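You operate a simulated robot arm through the tools that you are given. There is no shell and no other tool. Be economical: measure what you need, move in short steps, check, and stop when the job is done.

You run a simulated two-armed robot. Do the job below in one go: nothing can be reset, and whatever is moved stays where it is left.

TASK
Grease a patch on the blue stub, slide it into the clamped tube and pin it.
Fine: up to its shoulder; brush back. Set down upright: short brush. A coat counts when it lies all over at full strength: go over it till it gets no stronger.

The check looks at the end state, three seconds after you hand in, the way a careful person would. Anything else that was tipped, shoved, dropped, spilled or broken makes it a failure.

THE ROBOT
Two 7-joint arms with two-finger parallel grippers on one trunk, on a base that drives. Base frame: it is fixed to the floor where the robot stands at the start and does not move with it; the origin is under the middle of the robot, x ahead of it, y to its left, z up. Lengths are in m, angles in degrees, forces in N, time in s.
The left shoulder is at the start at [0.06, 0.143, 0.915], the right one opposite. With the tool pointing down near the work surface each hand reaches from about 0.32 to 0.74 m from the robot's upright axis, wherever it stands, measured 20 degrees to its own side. Places, roughly: blue stub [1.5, 0.5, 0.75]; clamped tube [1.6, 0.8, 0.8]; green stub [1.5, 0.5, 0.75]; short brush (3x3x18 cm) [0.8, -0.2, 0.8]. Payload 1.57 kg a hand.
Tool frame (each hand has its own): the origin (TCP) lies between the finger pads and is the grasp point; the fingertips stand 0.03 m ahead of it; z points along the fingers, y is the line along which they close. Largest opening 0.11 m; finger width 0.024, thickness 0.012; the body of the gripper, 0.048 by 0.112 m, starts 0.078 m behind the TCP.
Orientation is that of the tool frame in the base frame, as a unit quaternion [w, x, y, z]. With the fingers straight down and closing along the base's y, the tool's x points along the base's -x, its y along +y and its z along -z.

THE INTERFACE
- The arms move only by the tool jog_arm. It takes "left_series", "right_series" or both (then of equal length, played together; a hand with none holds still); each is a list of rows, each a list of 3 entries, a list of its own where there are three numbers: the shift along the tool's x, y, z in m, then the turn, a rotation vector about the tool's x, y, z in degrees, then the finger opening in m, from 0 to 0.11. In form: [[[dx, dy, dz], [wx, wy, wz], hand], ...]. A call has 1 to 8 rows; each row shifts and turns the commanded pose from where the row before left it, along the tool's axes as they then stand. Each row takes 0.2 s and may step no farther than 0.05 m and 8.6 degrees from the row before; otherwise, or with a gripper value out of range, the whole call is refused. A pose out of reach is approached as far as the arm can. The call stops where the force on the tool passes 50 N (or 10 N more than at its start, if that is more) or the arm is blocked; 0.2 s more then pass. The fingers move at their own pace (about 0.045 m/s each) and stop on an object; they squeeze with about 31 N. The grip force told is the motor's: it shows also when the fingers shut on nothing. Time passes only in rows, and 0.2 s behind the last, so rows that do not move let the fingers close. It gives the time, the measured TCP pose, the force on the tool (base axes), the opening and the grip force at its end, in the units of the frame above (readings bear some noise), with the torque about the TCP (base axes, N m) and any sound that the robot's microphone picked up.
- Cameras (640 x 400 px; columns grow to the right, rows downward): "scene" is now at [0.0448, -0.0331, 1.5403]; the picture's right is [-0.42, -0.91, 0.00], its down [-0.64, 0.29, -0.71] and it looks along [0.64, -0.30, -0.71] (base axes); focal length 252 px, centre (320, 200). "left" rides on the left gripper at [0.07, -0.016, -0.141] in its tool frame; the picture's right is [0.23, 0.97, 0.00], its down [-0.85, 0.20, -0.48] and it looks along [-0.47, 0.11, 0.88] (tool axes); focal length 222 px, centre (320, 200). "right" rides on the right gripper at [0.07, 0.016, -0.141] in its tool frame; the picture's right is [-0.23, 0.97, 0.00], its down [-0.86, -0.20, -0.48] and it looks along [-0.47, -0.11, 0.88] (tool axes); focal length 222 px, centre (320, 200). There is no depth. A picture from a camera that has moved, and an enlarged one, comes with that camera's place and axes in the base frame and with its lens. The place of the scene camera against the robot may be out by one fixed shift of up to 0.012 m in any direction.
- grab_frame(camera): a new picture of that camera. No time passes.
- raise_lower(by): slides the trunk up (or, below 0, down) by that many m; the arms and the scene camera ride with it, the base frame stays. It gives what a move gives, with no picture.
- roll_base(legs): drives the robot by 1 to 6 legs, each [ahead, left, turn to the left] in m, m and degrees, along the robot's own axes; the way and the turn of a leg run together, so that a leg with both is an arc; at most 1.5 m and 180 degrees a leg. The arms and the cameras ride along, it lands a little off, and it stops where it bumps. It gives what a move gives.
- pan_tilt(pan, tilt): turns the head with the scene camera to pan (to the left, within 86 degrees either way) and tilt (down, from -29 to 69), counted from straight ahead of the robot. It gives what a move gives.
- enlarge(camera, box): a new picture of the part [left, top, right, bottom] of that camera's present view, enlarged. No time passes.
- sign_off(): hands the job in; it is judged then, once.

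Go step by step. Nothing tells you exact positions but the pictures and the camera data: compare them with the known pose of the tool, close in by small moves and look again before you grip or let go. The budget is 120 turns and 108 pictures, counting those below and the enlarged ones. Unless the task says otherwise, let go and move clear before handing in, and close with one line.

The tools are called after "Call:" as a command line: name --argument value ..., lists and objects as JSON in quotes. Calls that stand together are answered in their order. jog_arm: Moves the arms, as the interface text tells. Its arguments: {"type":"object","properties":{"left_series":{"type":"array","items":{"type":"array"}},"right_series":{"type":"array","items":{"type":"array"}}},"required":[]} The other tools are called the same way: raise_lower (by) slides the trunk up or down; roll_base (legs) drives the base; pan_tilt (pan, tilt) turns the head that bears the scene camera; grab_frame (camera) takes a picture; enlarge (camera, box) takes an enlarged picture of a part of a camera's view; sign_off () hands the job in.

At the start:

```text
time: 0.0
left_eef_pos: [0.461, -0.0171, 1.0808]
left_tcp_rot: [0.0, 0.0, 1.0, 0.0]
left_ft_force: [1.2, -0.1, -0.5]
left_torque: [-0.02, 0.0, -0.01]
left_grip_width: 0.11
left_grip_force: 0.2
right_eef_pos: [0.3137, -0.3833, 1.08]
right_tcp_rot: [0.0, -0.001, 1.0, -0.001]
right_ft_force: [0.2, 0.0, 0.5]
right_torque: [-0.03, -0.01, -0.04]
right_grip_width: 0.1098
right_grip_force: 0.0
trunk travel left (down, up): [-0.513, 0.077]
robot x, y, heading: [-0.0006, 0.0005, -0.2]
head pan, tilt: [-24.7, 44.9]
```

scene: 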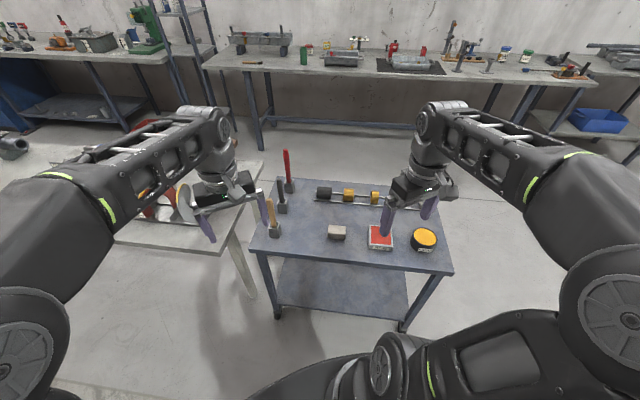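
right: 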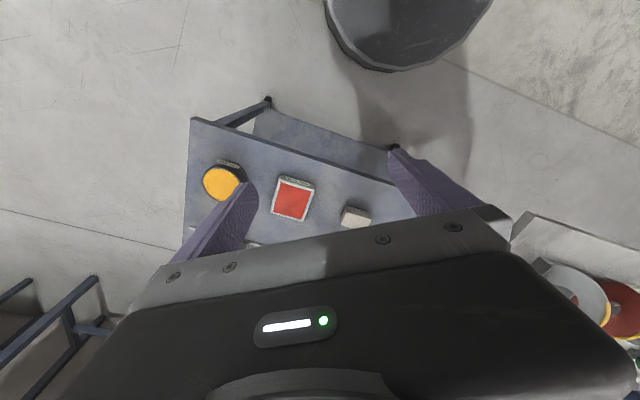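
left: 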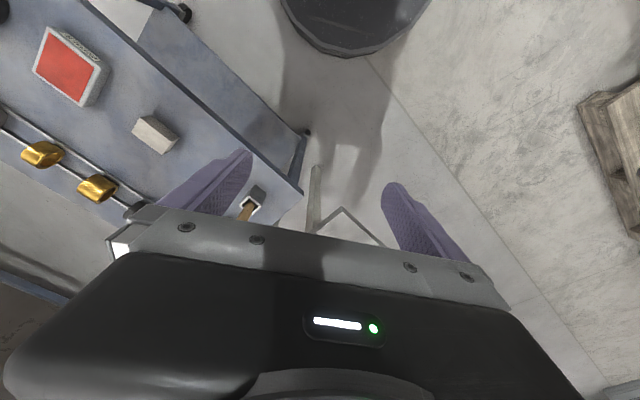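

I see a blue table with brushes in holders, a grease tin (amber), a red pad and some rings; another table lies to the left. I'll look closer at both.

Call:
enlarge --camera "scene" --box '[230, 140, 470, 290]'

Call:
pan_tilt --pan 25 --tilt 25

Call:
grab_frame --camera "scene"

```text
2.67 times, centred on (350, 215) of scene
camera zoom: at [0.0448, -0.0331, 1.5403], right [-0.42, -0.91, 0.0], down [-0.64, 0.29, -0.71], along [0.64, -0.3, -0.71], focal length 672 px, centre (240, 160)
```

zoom: 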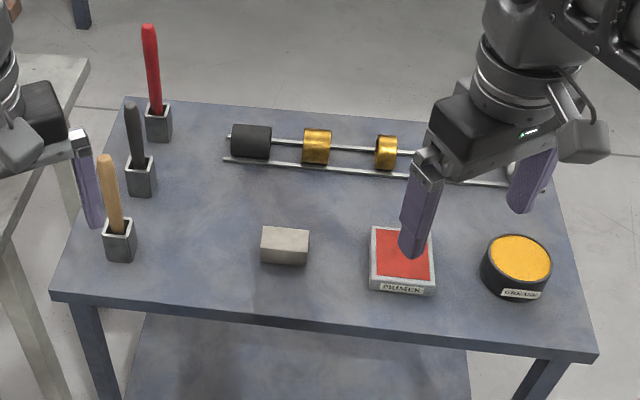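

```text
time: 1.2
left_eef_pos: [0.4614, -0.0173, 1.0809]
left_tcp_rot: [-0.001, 0.0, 1.0, -0.001]
left_ft_force: [-0.3, 0.2, -0.2]
left_torque: [0.01, -0.01, 0.04]
left_grip_width: 0.11
left_grip_force: 0.1
right_eef_pos: [0.3129, -0.3831, 1.0806]
right_tcp_rot: [0.0, 0.0, 1.0, 0.0]
right_ft_force: [-0.5, 0.2, 0.4]
right_torque: [0.01, -0.02, -0.03]
right_grip_width: 0.1101
right_grip_force: 0.1
trunk travel left (down, up): [-0.513, 0.077]
robot x, y, heading: [0.0006, -0.0005, -0.1]
head pan, tilt: [25.0, 25.0]
```

```text
103 pictures are left
camera scene: at [0.0543, 0.0398, 1.5707], right [0.42, -0.91, 0.0], down [-0.38, -0.18, -0.91], along [0.82, 0.38, -0.42], focal length 252 px, centre (320, 200)
```

scene: 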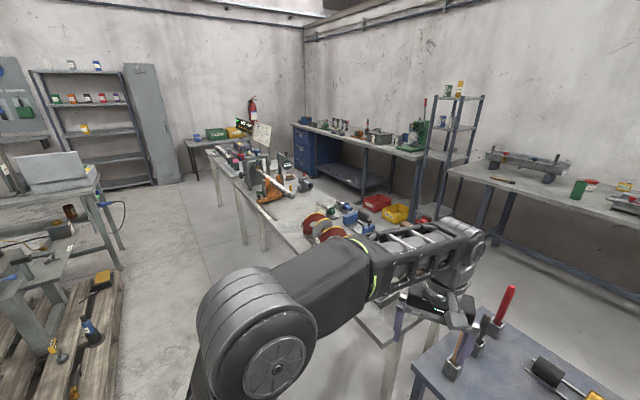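

The long table to the left holds the tube and stubs. I'll zoom in on it and on the brushes.

Call:
enlarge --camera "scene" --box '[200, 110, 420, 250]'

Call:
enlarge --camera "scene" --box '[420, 270, 540, 390]'

```text
2.86 times, centred on (310, 180) of scene
camera zoom: at [0.0543, 0.0398, 1.5707], right [0.42, -0.91, 0.0], down [-0.38, -0.18, -0.91], along [0.82, 0.38, -0.42], focal length 720 px, centre (349, 257)
```

zoom: 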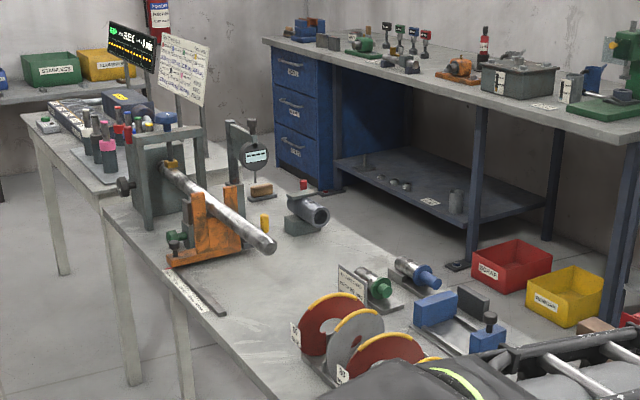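

```text
3.33 times, centred on (480, 330) of scene
camera zoom: at [0.0543, 0.0398, 1.5707], right [0.42, -0.91, 0.0], down [-0.38, -0.18, -0.91], along [0.82, 0.38, -0.42], focal length 840 px, centre (-213, -233)
```

zoom: 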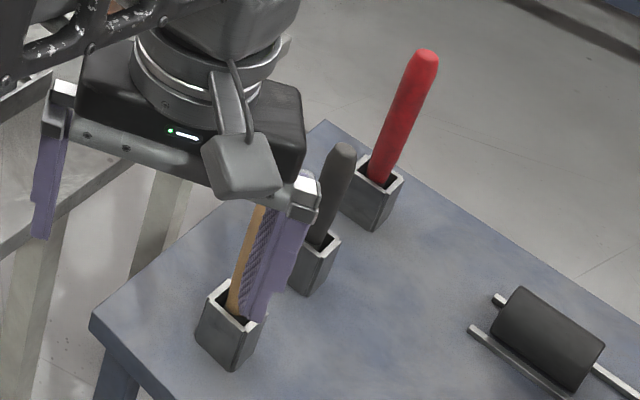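

The black brush at about [0.78, -0.20] is the short one. Next I zoom hard on the stubs, the card and the tube.

Call:
enlarge --camera "scene" --box '[310, 190, 370, 228]'

Call:
enlarge --camera "scene" --box '[270, 160, 330, 198]'

Call:
enlarge --camera "scene" --box '[235, 110, 295, 150]'

```text
10.53 times, centred on (340, 209) of scene
camera zoom: at [0.0543, 0.0398, 1.5707], right [0.42, -0.91, 0.0], down [-0.38, -0.18, -0.91], along [0.82, 0.38, -0.42], focal length 2653 px, centre (110, 105)
```

zoom: 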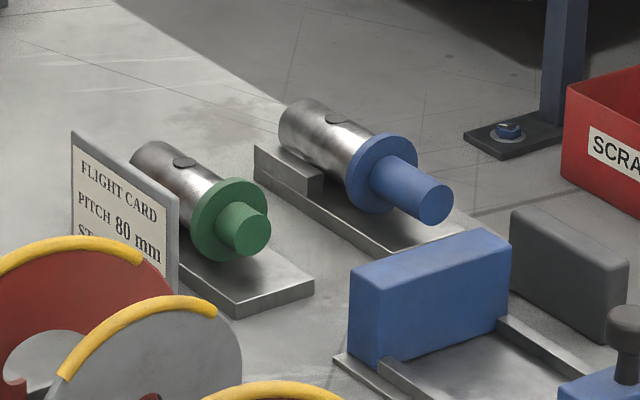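

```text
10.53 times, centred on (300, 179) of scene
camera zoom: at [0.0543, 0.0398, 1.5707], right [0.42, -0.91, 0.0], down [-0.38, -0.18, -0.91], along [0.82, 0.38, -0.42], focal length 2653 px, centre (530, 421)
```

zoom: 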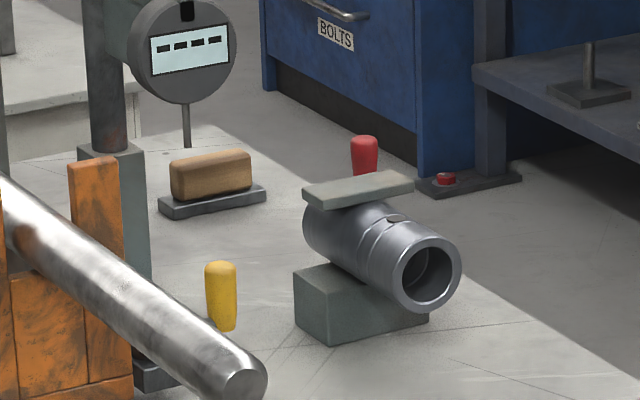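

```text
10.00 times, centred on (265, 130) of scene
camera zoom: at [0.0543, 0.0398, 1.5707], right [0.42, -0.91, 0.0], down [-0.38, -0.18, -0.91], along [0.82, 0.38, -0.42], focal length 2520 px, centre (870, 900)
```

zoom: 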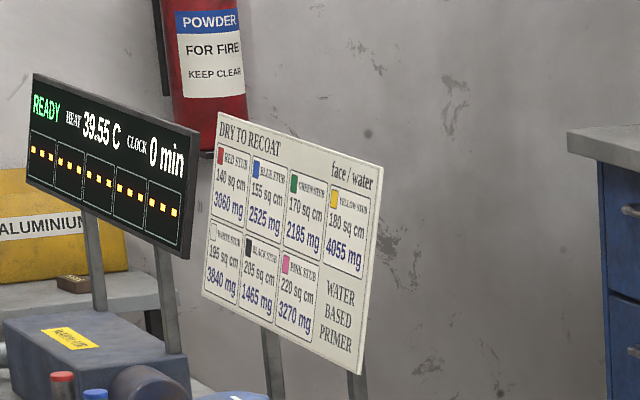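

The stubs, tube and pins are clear. I'll first square up to the blue table (heading about -29°) so the left hand can take the black brush.

Call:
roll_base --legs '[[0, 0, -29], [0.1, 0, 0]]'

Call:
pan_tilt --pan 0 --tilt 50

Call:
grab_frame --camera "scene"

Call:
grab_frame --camera "left"

```text
time: 3.8
left_eef_pos: [0.4844, -0.2877, 1.0804]
left_tcp_rot: [0.0, 0.251, 0.968, 0.0]
left_ft_force: [0.2, 0.0, -1.2]
left_torque: [0.0, 0.04, -0.02]
left_grip_width: 0.1099
left_grip_force: 0.1
right_eef_pos: [0.1776, -0.536, 1.0802]
right_tcp_rot: [-0.001, 0.25, 0.968, 0.0]
right_ft_force: [-0.5, -0.5, 0.4]
right_torque: [0.02, 0.02, 0.0]
right_grip_width: 0.1099
right_grip_force: 0.2
trunk travel left (down, up): [-0.513, 0.077]
robot x, y, heading: [0.0861, -0.0488, -28.9]
head pan, tilt: [25.0, 25.0]
```

```text
time: 4.7
left_eef_pos: [0.4827, -0.2877, 1.0813]
left_tcp_rot: [-0.001, 0.251, 0.968, 0.0]
left_ft_force: [0.8, 0.2, 0.1]
left_torque: [0.0, 0.01, -0.01]
left_grip_width: 0.1099
left_grip_force: 0.1
right_eef_pos: [0.1758, -0.5354, 1.0803]
right_tcp_rot: [0.0, 0.25, 0.968, 0.0]
right_ft_force: [-0.7, -0.2, -0.3]
right_torque: [0.0, -0.02, -0.01]
right_grip_width: 0.1101
right_grip_force: 0.1
trunk travel left (down, up): [-0.513, 0.077]
robot x, y, heading: [0.0888, -0.0512, -29.0]
head pan, tilt: [0.0, 50.0]
```

```text
97 pictures are left
camera scene: at [0.1297, -0.0706, 1.5333], right [-0.48, -0.87, 0.0], down [-0.67, 0.37, -0.64], along [0.56, -0.31, -0.77], focal length 252 px, centre (320, 200)
```

scene: 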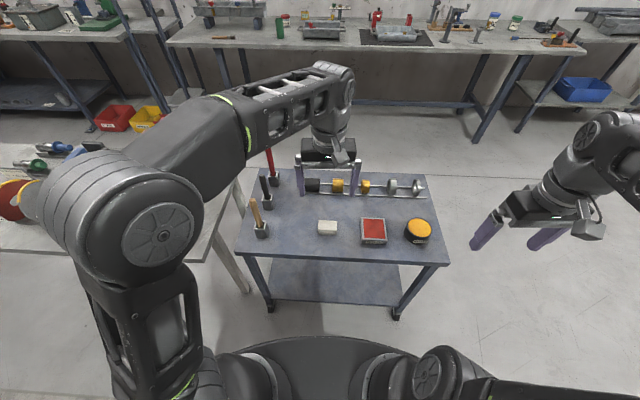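

```text
96 pictures are left
camera left: at [0.4147, -0.2669, 1.2227], right [0.27, 0.96, 0.0], down [0.84, -0.24, 0.48], along [0.46, -0.13, -0.88], focal length 222 px, centre (320, 200)
```

left: 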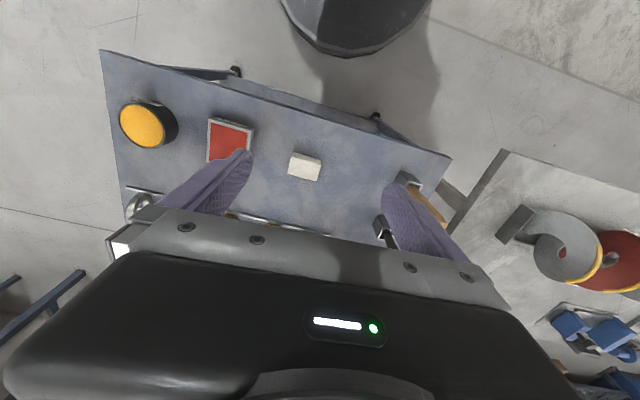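

Facing the table now. I'll zoom on the brushes to locate the black one.

Call:
enlarge --camera "scene" --box '[230, 140, 310, 250]'

Call:
enlarge --camera "scene" --box '[300, 170, 450, 260]'

```text
3.64 times, centred on (270, 195) of scene
camera zoom: at [0.1297, -0.0706, 1.5333], right [-0.48, -0.87, 0.0], down [-0.67, 0.37, -0.64], along [0.56, -0.31, -0.77], focal length 916 px, centre (502, 218)
```

zoom: 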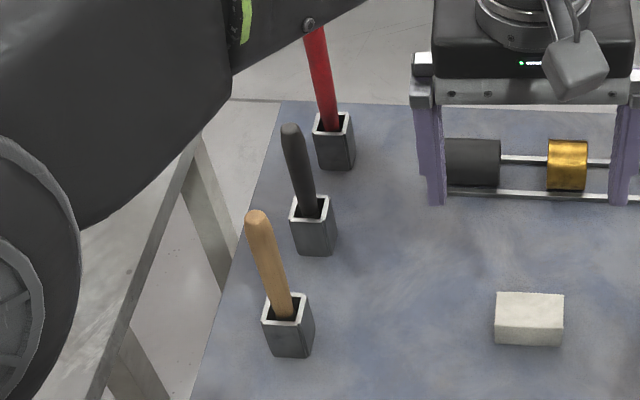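

```text
4.27 times, centred on (375, 215) of scene
camera zoom: at [0.1297, -0.0706, 1.5333], right [-0.48, -0.87, 0.0], down [-0.67, 0.37, -0.64], along [0.56, -0.31, -0.77], focal length 1075 px, centre (85, 136)
```

zoom: 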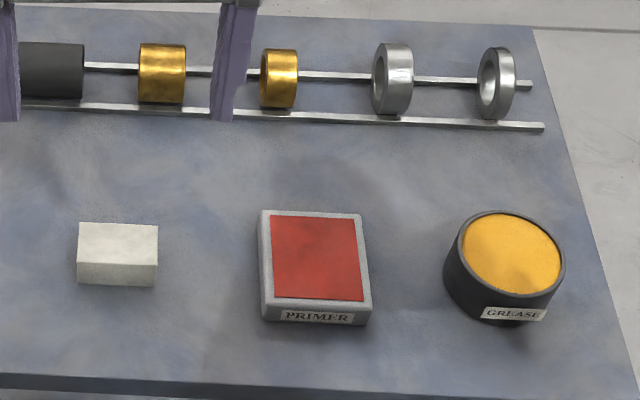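

Black brush estimated at robot-aligned F≈0.79, L≈0.21 with tip about z 0.90. I'll step 0.07 ahead and bring the left hand above it to look.

Call:
roll_base --legs '[[0.07, 0, 0]]'

Call:
jog_arm --left_series '[[[-0.025, 0.0377, 0], [0, 0, 0], 0.07], [[-0.025, 0.0377, 0], [0, 0, 0], 0.07], [[-0.025, 0.0377, 0], [0, 0, 0], 0.07], [[-0.025, 0.0377, 0], [0, 0, 0], 0.07], [[-0.025, 0.0377, 0], [0, 0, 0], 0.07], [[-0.025, 0.0377, 0], [0, 0, 0], 0.07]]'

Call:
grab_frame --camera "left"

Call:
grab_frame --camera "scene"

```text
time: 5.7
left_eef_pos: [0.5459, -0.3222, 1.0796]
left_tcp_rot: [0.0, 0.25, 0.968, 0.001]
left_ft_force: [-0.5, -0.2, -0.8]
left_torque: [0.05, 0.05, -0.04]
left_grip_width: 0.1101
left_grip_force: 0.0
right_eef_pos: [0.2393, -0.5717, 1.0807]
right_tcp_rot: [-0.002, 0.251, 0.968, -0.001]
right_ft_force: [0.6, -0.2, 0.0]
right_torque: [0.06, 0.02, 0.0]
right_grip_width: 0.1101
right_grip_force: 0.1
trunk travel left (down, up): [-0.513, 0.077]
robot x, y, heading: [0.15, -0.0816, -28.9]
head pan, tilt: [0.0, 50.0]
```

```text
time: 7.1
left_eef_pos: [0.6477, -0.2692, 1.0815]
left_tcp_rot: [0.002, 0.251, 0.968, -0.002]
left_ft_force: [0.0, 0.3, 0.9]
left_torque: [0.01, 0.02, 0.0]
left_grip_width: 0.0702
left_grip_force: 0.1
left hand out of reach, approached as far as the arm can: row 3, 4, 5, 6
right_eef_pos: [0.2393, -0.57, 1.0804]
right_tcp_rot: [0.0, 0.25, 0.968, -0.001]
right_ft_force: [0.1, -0.3, -0.5]
right_torque: [-0.02, 0.01, 0.03]
right_grip_width: 0.1101
right_grip_force: 0.2
trunk travel left (down, up): [-0.513, 0.077]
robot x, y, heading: [0.1548, -0.0833, -28.6]
head pan, tilt: [0.0, 50.0]
```

```text
93 pictures are left
camera left: at [0.5789, -0.2493, 1.2224], right [0.27, 0.96, 0.0], down [0.84, -0.24, 0.48], along [0.46, -0.13, -0.88], focal length 222 px, centre (320, 200)
```

left: 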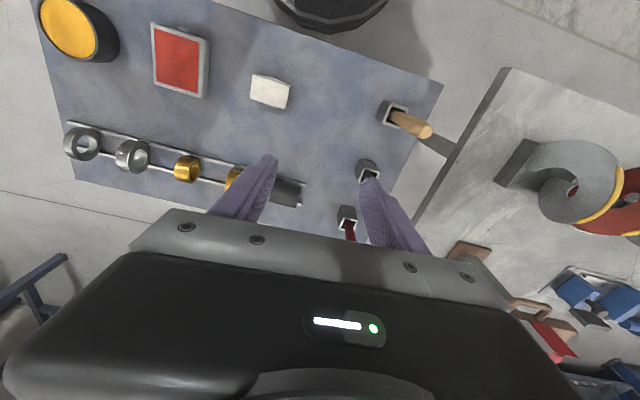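

```text
92 pictures are left
camera scene: at [0.1919, -0.1052, 1.5332], right [-0.48, -0.87, 0.0], down [-0.67, 0.37, -0.64], along [0.56, -0.31, -0.77], focal length 252 px, centre (320, 200)
```

scene: 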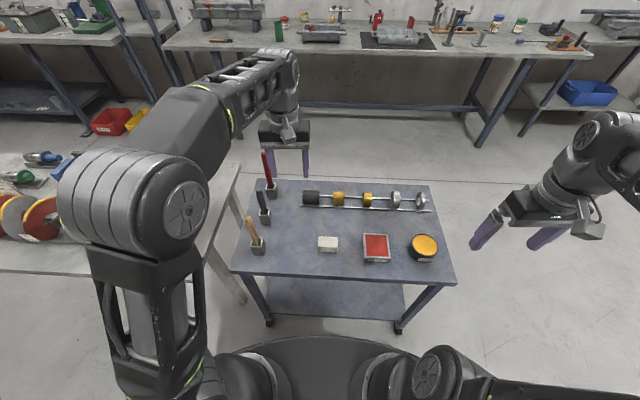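

The reach is short at this height; I'll raise the trunk (so the arm works lower relative to the shoulder) and lower the hand to z≈0.97 before moving over the brush.

Call:
raise_lower --by 0.077

Call:
jog_arm --left_series '[[[0, 0, 0.048], [0, 0, 0], 0.07], [[0, 0, 0.048], [0, 0, 0], 0.07], [[0, 0, 0.048], [0, 0, 0], 0.07], [[0, 0, 0.04], [0, 0, 0], 0.07]]'

```text
time: 8.2
left_eef_pos: [0.6481, -0.2698, 1.1571]
left_tcp_rot: [0.003, 0.251, 0.968, 0.0]
left_ft_force: [-0.1, 0.4, -0.8]
left_torque: [0.0, 0.0, 0.02]
left_grip_width: 0.0698
left_grip_force: 0.1
right_eef_pos: [0.2386, -0.5702, 1.1567]
right_tcp_rot: [-0.001, 0.251, 0.968, 0.0]
right_ft_force: [-0.3, 0.1, 0.4]
right_torque: [0.0, -0.01, 0.02]
right_grip_width: 0.1101
right_grip_force: 0.0
trunk travel left (down, up): [-0.59, 0.0]
robot x, y, heading: [0.1511, -0.0818, -29.0]
head pan, tilt: [0.0, 50.0]
```

```text
time: 9.2
left_eef_pos: [0.6484, -0.2694, 0.9729]
left_tcp_rot: [0.002, 0.25, 0.968, -0.002]
left_ft_force: [0.9, -0.6, 0.2]
left_torque: [0.0, -0.01, -0.01]
left_grip_width: 0.0698
left_grip_force: 0.1
right_eef_pos: [0.2384, -0.5699, 1.156]
right_tcp_rot: [0.0, 0.25, 0.968, -0.001]
right_ft_force: [0.9, -0.2, 0.0]
right_torque: [-0.02, 0.0, -0.01]
right_grip_width: 0.1098
right_grip_force: 0.1
trunk travel left (down, up): [-0.59, 0.0]
robot x, y, heading: [0.1476, -0.0841, -28.9]
head pan, tilt: [0.0, 50.0]
```

Now over to the brush in F and L.

Call:
jog_arm --left_series '[[[-0.023, 0.0325, 0], [0, 0, 0], 0.07], [[-0.023, 0.0325, 0], [0, 0, 0], 0.07], [[-0.023, 0.0325, 0], [0, 0, 0], 0.07], [[-0.023, 0.0325, 0], [0, 0, 0], 0.07]]'

Call:
grab_frame --camera "left"

Call:
enlarge --camera "scene" --box '[210, 130, 330, 250]'

```text
time: 10.2
left_eef_pos: [0.7891, -0.2026, 0.9725]
left_tcp_rot: [0.001, 0.251, 0.968, -0.002]
left_ft_force: [0.0, -0.6, -0.1]
left_torque: [0.02, 0.02, -0.01]
left_grip_width: 0.0699
left_grip_force: 0.0
right_eef_pos: [0.2388, -0.5703, 1.1575]
right_tcp_rot: [0.0, 0.251, 0.968, 0.0]
right_ft_force: [0.6, 0.5, -0.2]
right_torque: [-0.01, 0.01, -0.02]
right_grip_width: 0.11
right_grip_force: 0.0
trunk travel left (down, up): [-0.59, 0.0]
robot x, y, heading: [0.1494, -0.0852, -29.0]
head pan, tilt: [0.0, 50.0]
```

```text
91 pictures are left
camera left: at [0.7211, -0.1816, 1.1145], right [0.27, 0.96, 0.0], down [0.84, -0.24, 0.48], along [0.46, -0.13, -0.88], focal length 222 px, centre (320, 200)
```

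left: 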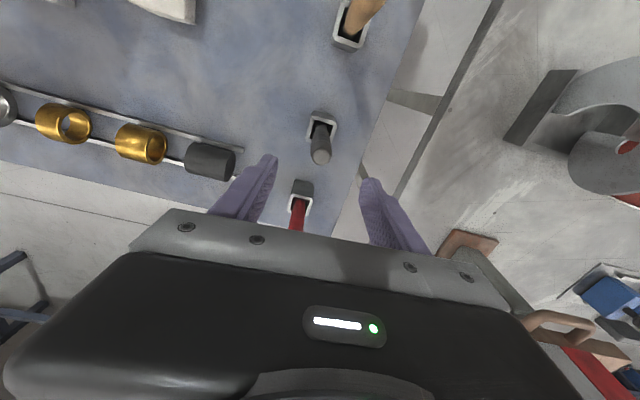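

```text
3.33 times, centred on (270, 190) of scene
camera zoom: at [0.1927, -0.1048, 1.6099], right [-0.48, -0.87, 0.0], down [-0.67, 0.37, -0.64], along [0.56, -0.31, -0.77], focal length 840 px, centre (487, 233)
```

zoom: 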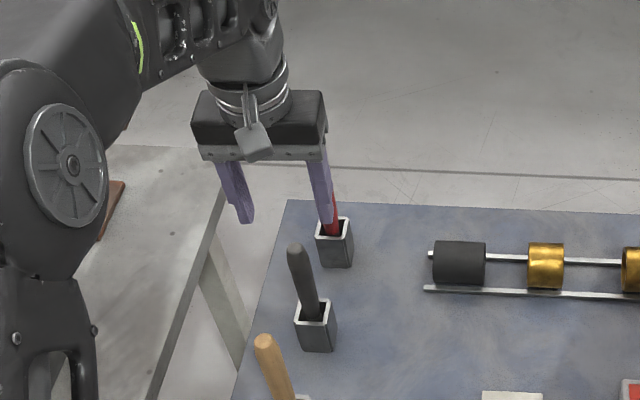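

The hand sits within 4 mm of the brush, which is at about [0.785, -0.200]. Descending and gripping.

Call:
jog_arm --left_series '[[[0.004, 0, 0.035], [0, 0, 0], 0.07], [[0, 0, 0.035], [0, 0, 0], 0.07], [[0, 0, 0.037], [0, 0, 0], 0.07]]'

Call:
enlarge --camera "scene" --box '[210, 130, 330, 250]'

Call:
grab_frame --camera "left"

```text
time: 11.0
left_eef_pos: [0.7865, -0.1987, 0.8653]
left_tcp_rot: [0.001, 0.25, 0.968, -0.001]
left_ft_force: [0.5, 0.9, 0.7]
left_torque: [0.02, 0.0, 0.02]
left_grip_width: 0.0698
left_grip_force: 0.1
right_eef_pos: [0.2394, -0.5708, 1.1571]
right_tcp_rot: [0.0, 0.251, 0.968, 0.0]
right_ft_force: [0.1, -0.1, 0.1]
right_torque: [0.04, -0.02, -0.03]
right_grip_width: 0.1099
right_grip_force: 0.1
trunk travel left (down, up): [-0.59, 0.0]
robot x, y, heading: [0.1445, -0.0876, -29.0]
head pan, tilt: [0.0, 50.0]
```

```text
3.33 times, centred on (270, 190) of scene
camera zoom: at [0.1929, -0.1054, 1.6099], right [-0.48, -0.87, 0.0], down [-0.67, 0.37, -0.64], along [0.56, -0.31, -0.77], focal length 840 px, centre (487, 233)
```

zoom: 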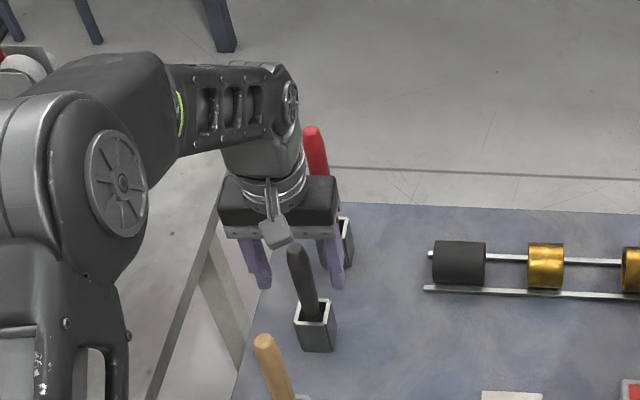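

```text
88 pictures are left
camera left: at [0.7184, -0.1782, 1.0071], right [0.27, 0.96, 0.0], down [0.84, -0.24, 0.48], along [0.46, -0.13, -0.88], focal length 222 px, centre (320, 200)
```

left: 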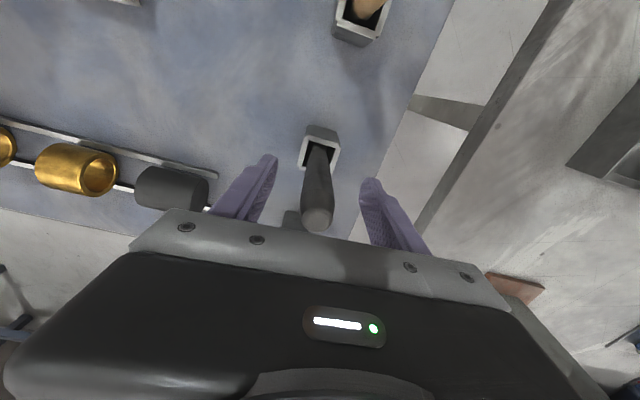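

The handle is between the pads. Closing the fingers.

Call:
jog_arm --left_series '[[[0, 0, 0], [0, 0, 0], 0.0], [[0, 0, 0], [0, 0, 0], 0.0], [[0, 0, 0], [0, 0, 0], 0.0], [[0, 0, 0], [0, 0, 0], 0.0]]'

Call:
jog_arm --left_series '[[[0, 0, -0.04], [0, 0, 0], 0.0], [[0, 0, -0.04], [0, 0, 0], 0.0], [[0, 0, -0.04], [0, 0, 0], 0.0], [[0, 0, -0.03], [0, 0, 0], 0.0]]'

Call:
enlarge --camera "scene" --box '[210, 90, 330, 250]'

```text
time: 12.0
left_eef_pos: [0.7864, -0.1991, 0.8674]
left_tcp_rot: [0.002, 0.25, 0.968, -0.002]
left_ft_force: [0.1, -0.7, -0.4]
left_torque: [0.0, 0.06, 0.0]
left_grip_width: 0.0228
left_grip_force: 24.0
right_eef_pos: [0.2378, -0.5711, 1.1582]
right_tcp_rot: [0.0, 0.251, 0.968, 0.0]
right_ft_force: [0.3, 0.3, 0.2]
right_torque: [-0.02, -0.01, 0.02]
right_grip_width: 0.1101
right_grip_force: 0.1
trunk travel left (down, up): [-0.59, 0.0]
robot x, y, heading: [0.1503, -0.0872, -28.9]
head pan, tilt: [0.0, 50.0]
```

```text
time: 13.0
left_eef_pos: [0.7877, -0.1977, 1.0202]
left_tcp_rot: [0.002, 0.25, 0.968, 0.0]
left_ft_force: [0.6, 0.1, -1.0]
left_torque: [-0.01, -0.01, 0.0]
left_grip_width: 0.0225
left_grip_force: 30.2
right_eef_pos: [0.2372, -0.5697, 1.1574]
right_tcp_rot: [0.0, 0.25, 0.968, 0.0]
right_ft_force: [-0.7, 0.3, -0.4]
right_torque: [0.03, 0.0, 0.0]
right_grip_width: 0.11
right_grip_force: 0.1
trunk travel left (down, up): [-0.59, 0.0]
robot x, y, heading: [0.1487, -0.0822, -29.1]
head pan, tilt: [0.0, 50.0]
```

```text
2.50 times, centred on (270, 170) of scene
camera zoom: at [0.1917, -0.1051, 1.6099], right [-0.48, -0.87, 0.0], down [-0.67, 0.37, -0.64], along [0.56, -0.31, -0.77], focal length 630 px, centre (445, 275)
```

zoom: 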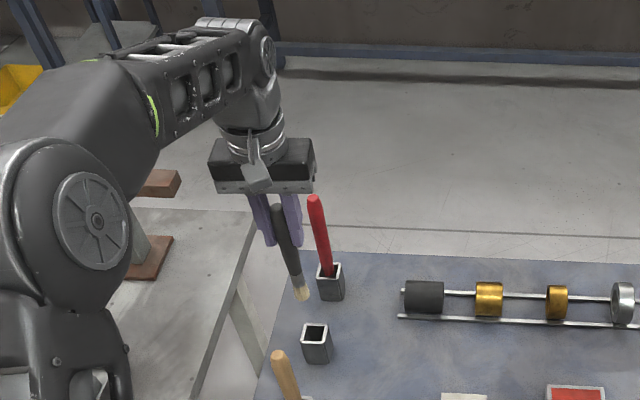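

The brush is in hand, its bristle end about 0.14 m below the TCP. I'll drive 0.5 m right to bring the grease tin in front of the left hand.

Call:
roll_base --legs '[[0, -0.5, 0]]'

Call:
jog_arm --left_series '[[[0.03, -0.02, 0], [0, 0, 0], 0.0], [[0.03, -0.02, 0], [0, 0, 0], 0.0], [[0.03, -0.02, 0], [0, 0, 0], 0.0], [[0.02, -0.02, 0], [0, 0, 0], 0.0]]'

Call:
grab_frame --camera "left"

Call:
grab_frame --camera "scene"

```text
time: 16.0
left_eef_pos: [0.5496, -0.6299, 1.0197]
left_tcp_rot: [0.001, 0.242, 0.97, 0.0]
left_ft_force: [-0.2, 0.0, -1.2]
left_torque: [0.02, 0.01, 0.03]
left_grip_width: 0.0225
left_grip_force: 31.5
right_eef_pos: [0.0043, -1.0123, 1.1576]
right_tcp_rot: [0.001, 0.241, 0.97, 0.0]
right_ft_force: [-0.5, 0.4, 0.0]
right_torque: [0.01, -0.02, -0.02]
right_grip_width: 0.1099
right_grip_force: 0.0
trunk travel left (down, up): [-0.59, 0.0]
robot x, y, heading: [-0.0887, -0.5291, -28.0]
head pan, tilt: [0.0, 50.0]
```

```text
time: 17.0
left_eef_pos: [0.4158, -0.6506, 1.0208]
left_tcp_rot: [0.003, 0.242, 0.97, -0.001]
left_ft_force: [0.4, 0.1, -0.4]
left_torque: [0.03, -0.01, 0.0]
left_grip_width: 0.0226
left_grip_force: 30.8
right_eef_pos: [0.0067, -1.0109, 1.1559]
right_tcp_rot: [0.0, 0.242, 0.97, 0.0]
right_ft_force: [-0.2, 1.1, -0.4]
right_torque: [0.0, 0.04, -0.04]
right_grip_width: 0.1101
right_grip_force: 0.1
trunk travel left (down, up): [-0.59, 0.0]
robot x, y, heading: [-0.0934, -0.529, -28.3]
head pan, tilt: [0.0, 50.0]
```

```text
86 pictures are left
camera left: at [0.3468, -0.6318, 1.1618], right [0.26, 0.97, 0.0], down [0.85, -0.22, 0.48], along [0.47, -0.13, -0.88], focal length 222 px, centre (320, 200)
```

left: 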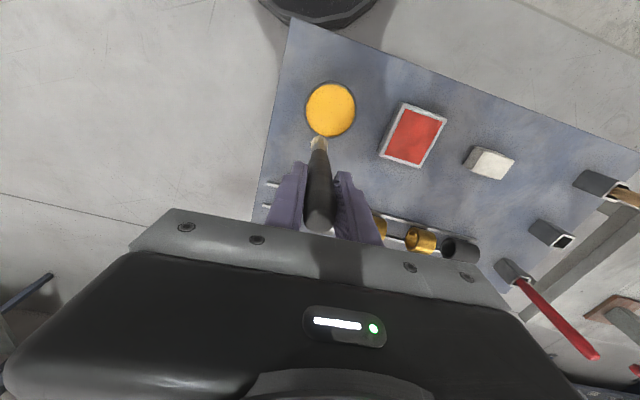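

```text
85 pictures are left
camera scene: at [-0.0487, -0.5478, 1.6099], right [-0.47, -0.88, 0.0], down [-0.68, 0.36, -0.64], along [0.57, -0.3, -0.77], focal length 252 px, centre (320, 200)
```

scene: 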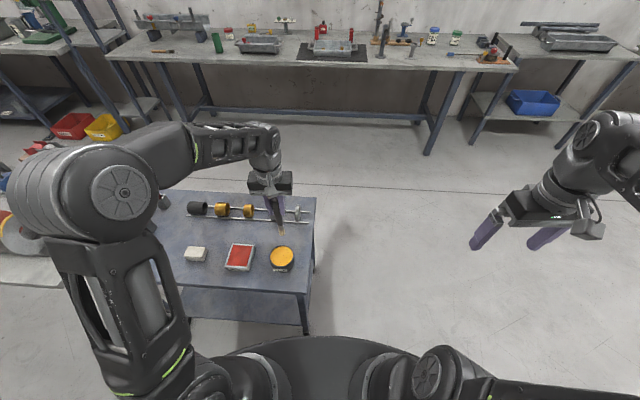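

The tin centre is at about [0.397, -0.631], top z≈0.765. I'll centre over it and lower until the bristles meet the grease.

Call:
jog_arm --left_series '[[[0.026, 0.0086, 0], [0, 0, 0], 0.0], [[0, 0, 0.045], [0, 0, 0], 0.0], [[0, 0, 0.045], [0, 0, 0], 0.0], [[0, 0, 0.01], [0, 0, 0], 0.0]]'

Call:
enlarge --camera "scene" --box '[230, 180, 330, 290]'

Call:
grab_frame --camera "left"

```text
time: 18.0
left_eef_pos: [0.3967, -0.6312, 0.9167]
left_tcp_rot: [0.001, 0.241, 0.97, -0.001]
left_ft_force: [0.1, 0.6, 0.7]
left_torque: [0.02, 0.0, 0.02]
left_grip_width: 0.0223
left_grip_force: 31.1
right_eef_pos: [0.0058, -1.0122, 1.1574]
right_tcp_rot: [0.0, 0.241, 0.97, 0.0]
right_ft_force: [-0.7, -1.0, 0.3]
right_torque: [0.02, -0.01, 0.02]
right_grip_width: 0.11
right_grip_force: 0.0
trunk travel left (down, up): [-0.59, 0.0]
robot x, y, heading: [-0.084, -0.5251, -28.0]
head pan, tilt: [0.0, 50.0]
```

```text
3.64 times, centred on (280, 235) of scene
camera zoom: at [-0.0484, -0.5478, 1.61], right [-0.47, -0.88, 0.0], down [-0.68, 0.36, -0.64], along [0.57, -0.3, -0.77], focal length 916 px, centre (466, 73)
```

zoom: 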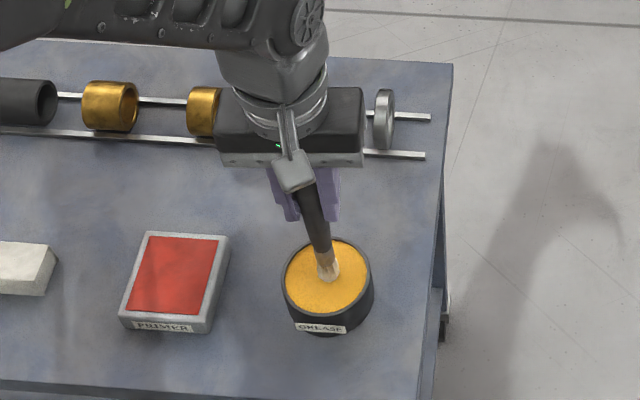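

```text
83 pictures are left
camera left: at [0.3278, -0.6121, 1.0577], right [0.26, 0.97, 0.0], down [0.85, -0.22, 0.48], along [0.47, -0.13, -0.88], focal length 222 px, centre (320, 200)
```

left: 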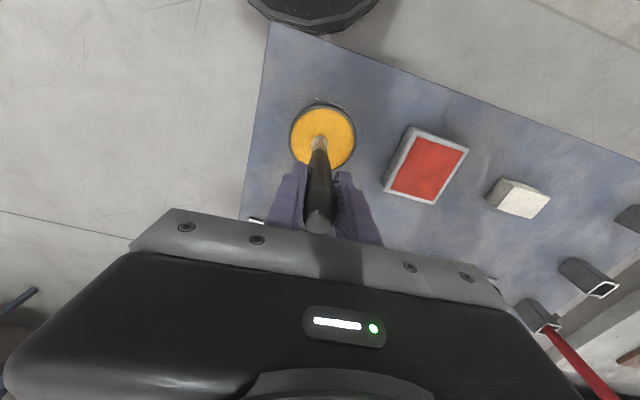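

Right above the grease centre. Lowering in small steps until force shows.

Call:
jog_arm --left_series '[[[0, 0, 0.006], [0, 0, 0], 0.0], [[0, 0, 0.006], [0, 0, 0], 0.0], [[0, 0, 0.004], [0, 0, 0], 0.0]]'

Call:
enlarge --camera "scene" --box '[255, 210, 315, 275]'

```text
time: 18.8
left_eef_pos: [0.3949, -0.6312, 0.9034]
left_tcp_rot: [0.003, 0.243, 0.97, -0.002]
left_ft_force: [0.1, 0.3, 34.2]
left_torque: [-0.09, -0.21, 0.05]
left_grip_width: 0.0228
left_grip_force: 31.3
right_eef_pos: [0.0026, -1.0112, 1.1581]
right_tcp_rot: [0.001, 0.242, 0.97, -0.001]
right_ft_force: [-0.7, -0.9, 0.7]
right_torque: [-0.03, 0.03, 0.0]
right_grip_width: 0.11
right_grip_force: 0.0
trunk travel left (down, up): [-0.59, 0.0]
robot x, y, heading: [-0.0918, -0.5271, -28.3]
head pan, tilt: [0.0, 50.0]
```

```text
6.15 times, centred on (285, 242) of scene
camera zoom: at [-0.0515, -0.547, 1.6102], right [-0.47, -0.88, 0.0], down [-0.67, 0.36, -0.64], along [0.57, -0.3, -0.76], focal length 1551 px, centre (535, -62)
```

zoom: 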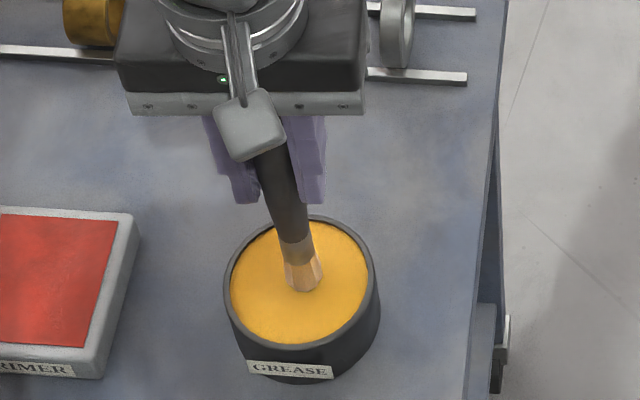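

Firm contact (34 N). Lift and check the bristles are loaded.

Call:
jog_arm --left_series '[[[0, 0, -0.01], [0, 0, 0], 0.0], [[0, 0, -0.04], [0, 0, 0], 0.0], [[0, 0, -0.05], [0, 0, 0], 0.0], [[0, 0, -0.03], [0, 0, 0], 0.0]]'

Call:
enlarge --camera "scene" --box '[230, 160, 330, 280]'

```text
time: 19.8
left_eef_pos: [0.3976, -0.6321, 1.0309]
left_tcp_rot: [0.002, 0.242, 0.97, -0.001]
left_ft_force: [0.0, 0.8, -0.5]
left_torque: [-0.05, -0.02, 0.0]
left_grip_width: 0.0225
left_grip_force: 30.8
right_eef_pos: [0.0058, -1.0115, 1.1572]
right_tcp_rot: [0.0, 0.242, 0.97, 0.0]
right_ft_force: [-0.1, 0.7, 0.3]
right_torque: [0.0, -0.02, 0.0]
right_grip_width: 0.1098
right_grip_force: 0.1
trunk travel left (down, up): [-0.59, 0.0]
robot x, y, heading: [-0.0924, -0.5254, -28.0]
head pan, tilt: [0.0, 50.0]
```

```text
3.33 times, centred on (280, 220) of scene
camera zoom: at [-0.0489, -0.5474, 1.6099], right [-0.47, -0.88, 0.0], down [-0.68, 0.36, -0.64], along [0.57, -0.3, -0.77], focal length 840 px, centre (453, 133)
```

zoom: 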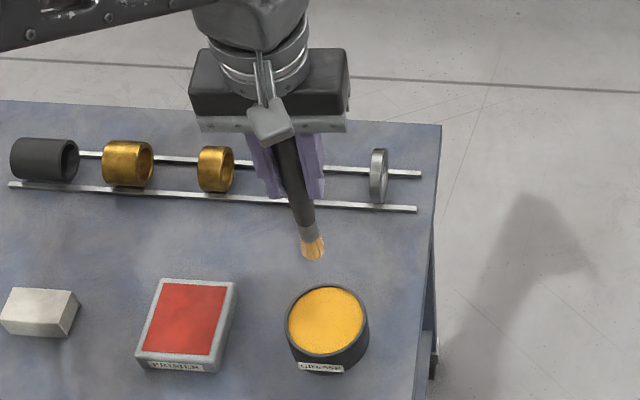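

Bristles are loaded. The stub lies near the far side of the long table, so I'll go round the blue table's right side; first sidestep right and look at the aisle.

Call:
roll_base --legs '[[0, -0.38, 0]]'

Call:
pan_tilt --pan 25 --tilt 25

Call:
grab_frame --camera "scene"

Call:
pan_tilt --pan 0 --tilt 30

Call:
grab_frame --camera "scene"

```text
time: 22.1
left_eef_pos: [0.2246, -0.9567, 1.0307]
left_tcp_rot: [0.002, 0.245, 0.97, 0.0]
left_ft_force: [-0.2, -0.2, -0.9]
left_torque: [-0.02, -0.04, 0.02]
left_grip_width: 0.0226
left_grip_force: 30.9
right_eef_pos: [-0.1699, -1.3349, 1.1563]
right_tcp_rot: [0.0, 0.244, 0.97, 0.0]
right_ft_force: [-0.3, -1.1, 0.3]
right_torque: [0.01, -0.03, -0.03]
right_grip_width: 0.1101
right_grip_force: 0.1
trunk travel left (down, up): [-0.59, 0.0]
robot x, y, heading: [-0.2641, -0.8468, -28.2]
head pan, tilt: [0.0, 50.0]
```

```text
time: 23.0
left_eef_pos: [0.2249, -0.9573, 1.0308]
left_tcp_rot: [0.001, 0.245, 0.97, -0.001]
left_ft_force: [1.0, -0.1, -1.1]
left_torque: [-0.02, 0.0, -0.01]
left_grip_width: 0.0227
left_grip_force: 31.0
right_eef_pos: [-0.1691, -1.335, 1.1574]
right_tcp_rot: [0.0, 0.244, 0.97, 0.0]
right_ft_force: [0.1, -0.3, 0.5]
right_torque: [0.0, 0.0, 0.01]
right_grip_width: 0.1101
right_grip_force: 0.0
trunk travel left (down, up): [-0.59, 0.0]
robot x, y, heading: [-0.2625, -0.8522, -28.3]
head pan, tilt: [25.0, 25.0]
```

```text
80 pictures are left
camera scene: at [-0.1971, -0.8392, 1.6473], right [-0.06, -1.0, 0.0], down [-0.42, 0.02, -0.91], along [0.9, -0.05, -0.42], focal length 252 px, centre (320, 200)
```

scene: 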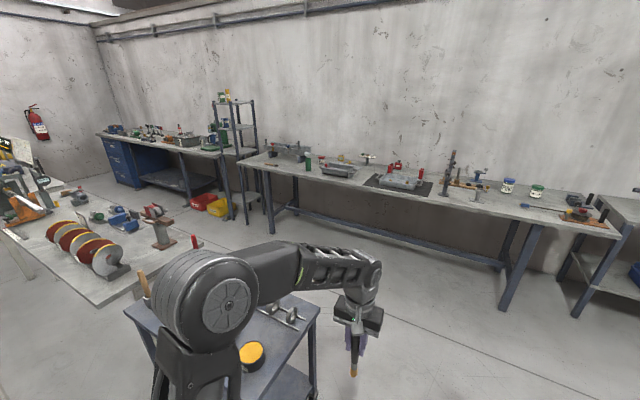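

```text
time: 23.9
left_eef_pos: [0.2251, -0.9566, 1.0314]
left_tcp_rot: [0.001, 0.244, 0.97, -0.001]
left_ft_force: [0.0, -0.5, -1.6]
left_torque: [0.0, 0.02, -0.02]
left_grip_width: 0.0226
left_grip_force: 30.9
right_eef_pos: [-0.1701, -1.3344, 1.157]
right_tcp_rot: [0.0, 0.245, 0.97, 0.0]
right_ft_force: [-0.4, -0.2, 0.3]
right_torque: [0.01, 0.01, 0.04]
right_grip_width: 0.1103
right_grip_force: 0.0
trunk travel left (down, up): [-0.59, 0.0]
robot x, y, heading: [-0.2626, -0.8487, -28.2]
head pan, tilt: [0.0, 30.0]
```

```text
79 pictures are left
camera scene: at [-0.2093, -0.8765, 1.6395], right [-0.47, -0.88, 0.0], down [-0.44, 0.24, -0.87], along [0.76, -0.41, -0.5], focal length 252 px, centre (320, 200)
```

scene: 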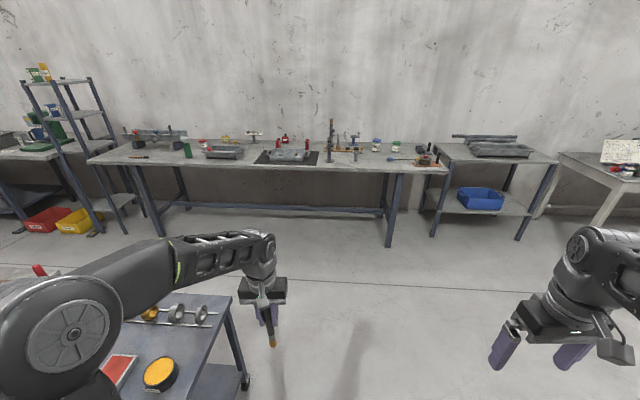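

The aisle between the long table and the wall bench is about 0.95 m wide. I'll drive past the blue table, turn to face back, and then back into the aisle.

Call:
roll_base --legs '[[0.75, 0, 0], [0, 0, 179], [-0.8, 0, 0]]'

Call:
pan_tilt --pan -40 --tilt 30

Call:
grab_frame --camera "scene"

```text
time: 39.1
left_eef_pos: [0.6112, -1.4723, 1.0326]
left_tcp_rot: [-0.002, 0.97, -0.242, -0.003]
left_ft_force: [0.8, -0.4, 0.3]
left_torque: [0.02, 0.01, -0.01]
left_grip_width: 0.0223
left_grip_force: 31.2
right_eef_pos: [1.0035, -1.0935, 1.1579]
right_tcp_rot: [0.0, 0.97, -0.242, 0.0]
right_ft_force: [-0.3, 0.6, -0.5]
right_torque: [0.02, 0.02, -0.04]
right_grip_width: 0.1099
right_grip_force: 0.1
trunk travel left (down, up): [-0.59, 0.0]
robot x, y, heading: [1.0962, -1.5823, 151.7]
head pan, tilt: [0.0, 30.0]
```

```text
time: 40.2
left_eef_pos: [0.6115, -1.473, 1.0317]
left_tcp_rot: [-0.002, 0.97, -0.242, -0.002]
left_ft_force: [0.4, -0.4, -0.8]
left_torque: [0.0, 0.0, 0.02]
left_grip_width: 0.0223
left_grip_force: 31.0
right_eef_pos: [1.0036, -1.0927, 1.1562]
right_tcp_rot: [0.001, 0.97, -0.242, 0.0]
right_ft_force: [0.1, 0.3, -0.6]
right_torque: [-0.01, 0.02, -0.01]
right_grip_width: 0.1104
right_grip_force: 0.1
trunk travel left (down, up): [-0.59, 0.0]
robot x, y, heading: [1.0999, -1.578, 151.7]
head pan, tilt: [-40.0, 30.0]
```

```text
78 pictures are left
camera scene: at [1.0938, -1.5078, 1.6395], right [0.93, 0.37, 0.0], down [0.19, -0.46, -0.87], along [-0.32, 0.8, -0.5], focal length 252 px, centre (320, 200)
```

scene: 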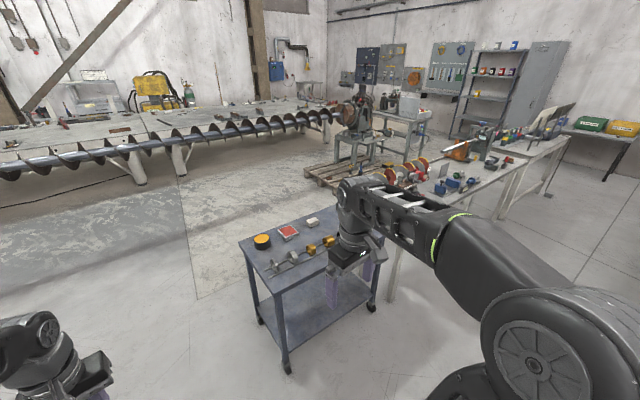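

Good, facing back with the aisle to my right. Sliding right 1.4 m.

Call:
roll_base --legs '[[0, -1.4, -0.7]]'

Call:
pan_tilt --pan -40 --tilt 40

Call:
grab_frame --camera "scene"

```text
time: 47.2
left_eef_pos: [1.2647, -0.2402, 1.0318]
left_tcp_rot: [-0.001, 0.971, -0.24, -0.001]
left_ft_force: [-0.5, -0.8, 0.2]
left_torque: [0.02, 0.0, 0.0]
left_grip_width: 0.0222
left_grip_force: 31.0
right_eef_pos: [1.6559, 0.1408, 1.1569]
right_tcp_rot: [0.0, 0.971, -0.239, 0.0]
right_ft_force: [0.6, 0.4, -0.5]
right_torque: [-0.03, 0.0, -0.02]
right_grip_width: 0.1099
right_grip_force: 0.0
trunk travel left (down, up): [-0.59, 0.0]
robot x, y, heading: [1.7559, -0.3428, 152.2]
head pan, tilt: [-40.0, 30.0]
```

```text
time: 47.9
left_eef_pos: [1.2655, -0.2403, 1.0312]
left_tcp_rot: [-0.001, 0.971, -0.238, -0.002]
left_ft_force: [0.6, -1.0, -0.9]
left_torque: [-0.02, 0.0, 0.02]
left_grip_width: 0.0222
left_grip_force: 31.0
right_eef_pos: [1.655, 0.142, 1.1569]
right_tcp_rot: [0.0, 0.971, -0.239, 0.0]
right_ft_force: [-0.7, -0.1, 0.0]
right_torque: [0.02, 0.01, -0.02]
right_grip_width: 0.1099
right_grip_force: 0.0
trunk travel left (down, up): [-0.59, 0.0]
robot x, y, heading: [1.7545, -0.3459, 152.5]
head pan, tilt: [-40.0, 40.0]
```

```text
77 pictures are left
camera scene: at [1.7493, -0.2781, 1.6242], right [0.93, 0.38, 0.0], down [0.24, -0.59, -0.77], along [-0.29, 0.71, -0.64], focal length 252 px, centre (320, 200)
```

scene: 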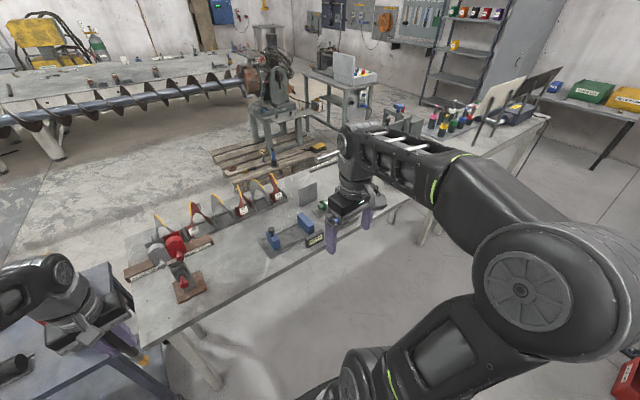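

Table items are clear of the arms. Sliding another 0.8 m right to face the stubs.

Call:
roll_base --legs '[[0, -0.8, -1.5]]'

Call:
pan_tilt --pan 0 --tilt 45

Call:
grab_frame --camera "scene"

Call:
grab_frame --camera "left"

```text
time: 52.2
left_eef_pos: [1.6384, 0.4668, 1.031]
left_tcp_rot: [-0.001, 0.97, -0.241, -0.001]
left_ft_force: [-0.2, -0.1, -0.6]
left_torque: [-0.01, -0.01, -0.03]
left_grip_width: 0.0224
left_grip_force: 30.9
right_eef_pos: [2.0289, 0.8467, 1.1563]
right_tcp_rot: [-0.001, 0.97, -0.241, 0.0]
right_ft_force: [0.7, 0.1, 1.0]
right_torque: [-0.01, 0.01, -0.03]
right_grip_width: 0.1101
right_grip_force: 0.1
trunk travel left (down, up): [-0.59, 0.0]
robot x, y, heading: [2.1292, 0.3621, 152.1]
head pan, tilt: [-40.0, 40.0]
```

```text
time: 53.3
left_eef_pos: [1.6384, 0.4664, 1.0308]
left_tcp_rot: [-0.001, 0.971, -0.241, -0.001]
left_ft_force: [-0.1, 0.1, -0.7]
left_torque: [-0.01, -0.02, 0.02]
left_grip_width: 0.0226
left_grip_force: 30.8
right_eef_pos: [2.0286, 0.8464, 1.1561]
right_tcp_rot: [0.0, 0.971, -0.241, 0.0]
right_ft_force: [0.3, -0.5, 0.7]
right_torque: [0.03, -0.03, -0.04]
right_grip_width: 0.1099
right_grip_force: 0.1
trunk travel left (down, up): [-0.59, 0.0]
robot x, y, heading: [2.128, 0.3622, 152.1]
head pan, tilt: [0.0, 45.0]
```

```text
76 pictures are left
camera scene: at [2.082, 0.3867, 1.6169], right [0.47, 0.88, 0.0], down [0.62, -0.33, -0.71], along [-0.62, 0.33, -0.71], focal length 252 px, centre (320, 200)
```

scene: 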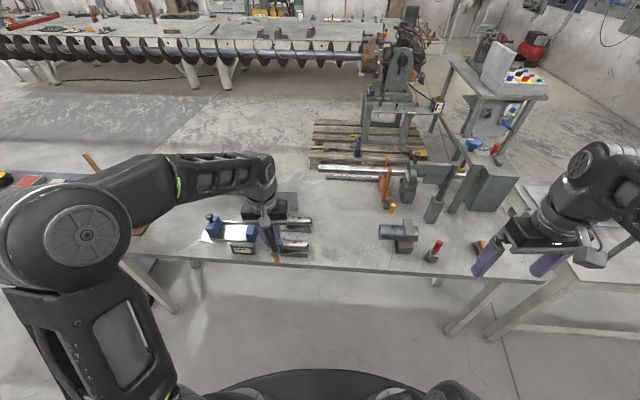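

```text
75 pictures are left
camera left: at [1.708, 0.4482, 1.1731], right [-0.25, -0.97, 0.0], down [-0.85, 0.22, 0.48], along [-0.47, 0.12, -0.88], focal length 222 px, centre (320, 200)
```

left: 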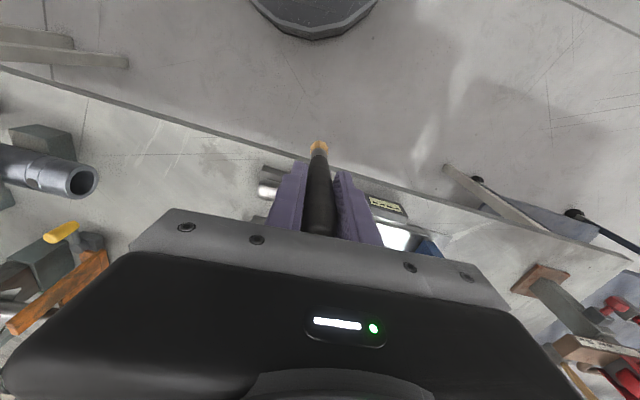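

I now face the stubs and tube from the far side. Zooming in.

Call:
enlarge --camera "scene" --box '[200, 180, 330, 270]'

Call:
enlarge --camera "scene" --box '[360, 190, 450, 275]'

```text
4.44 times, centred on (265, 225) of scene
camera zoom: at [2.082, 0.3867, 1.6169], right [0.47, 0.88, 0.0], down [0.62, -0.33, -0.71], along [-0.62, 0.33, -0.71], focal length 1120 px, centre (564, 89)
```

zoom: 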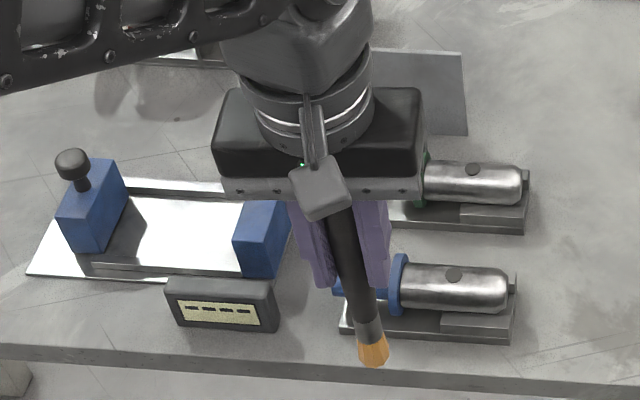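

```text
4.71 times, centred on (405, 232) of scene
camera zoom: at [2.082, 0.3867, 1.6169], right [0.47, 0.88, 0.0], down [0.62, -0.33, -0.71], along [-0.62, 0.33, -0.71], focal length 1186 px, centre (-80, 47)
```

zoom: 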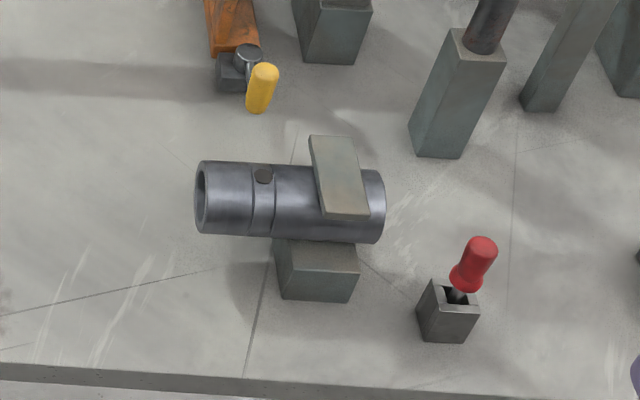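

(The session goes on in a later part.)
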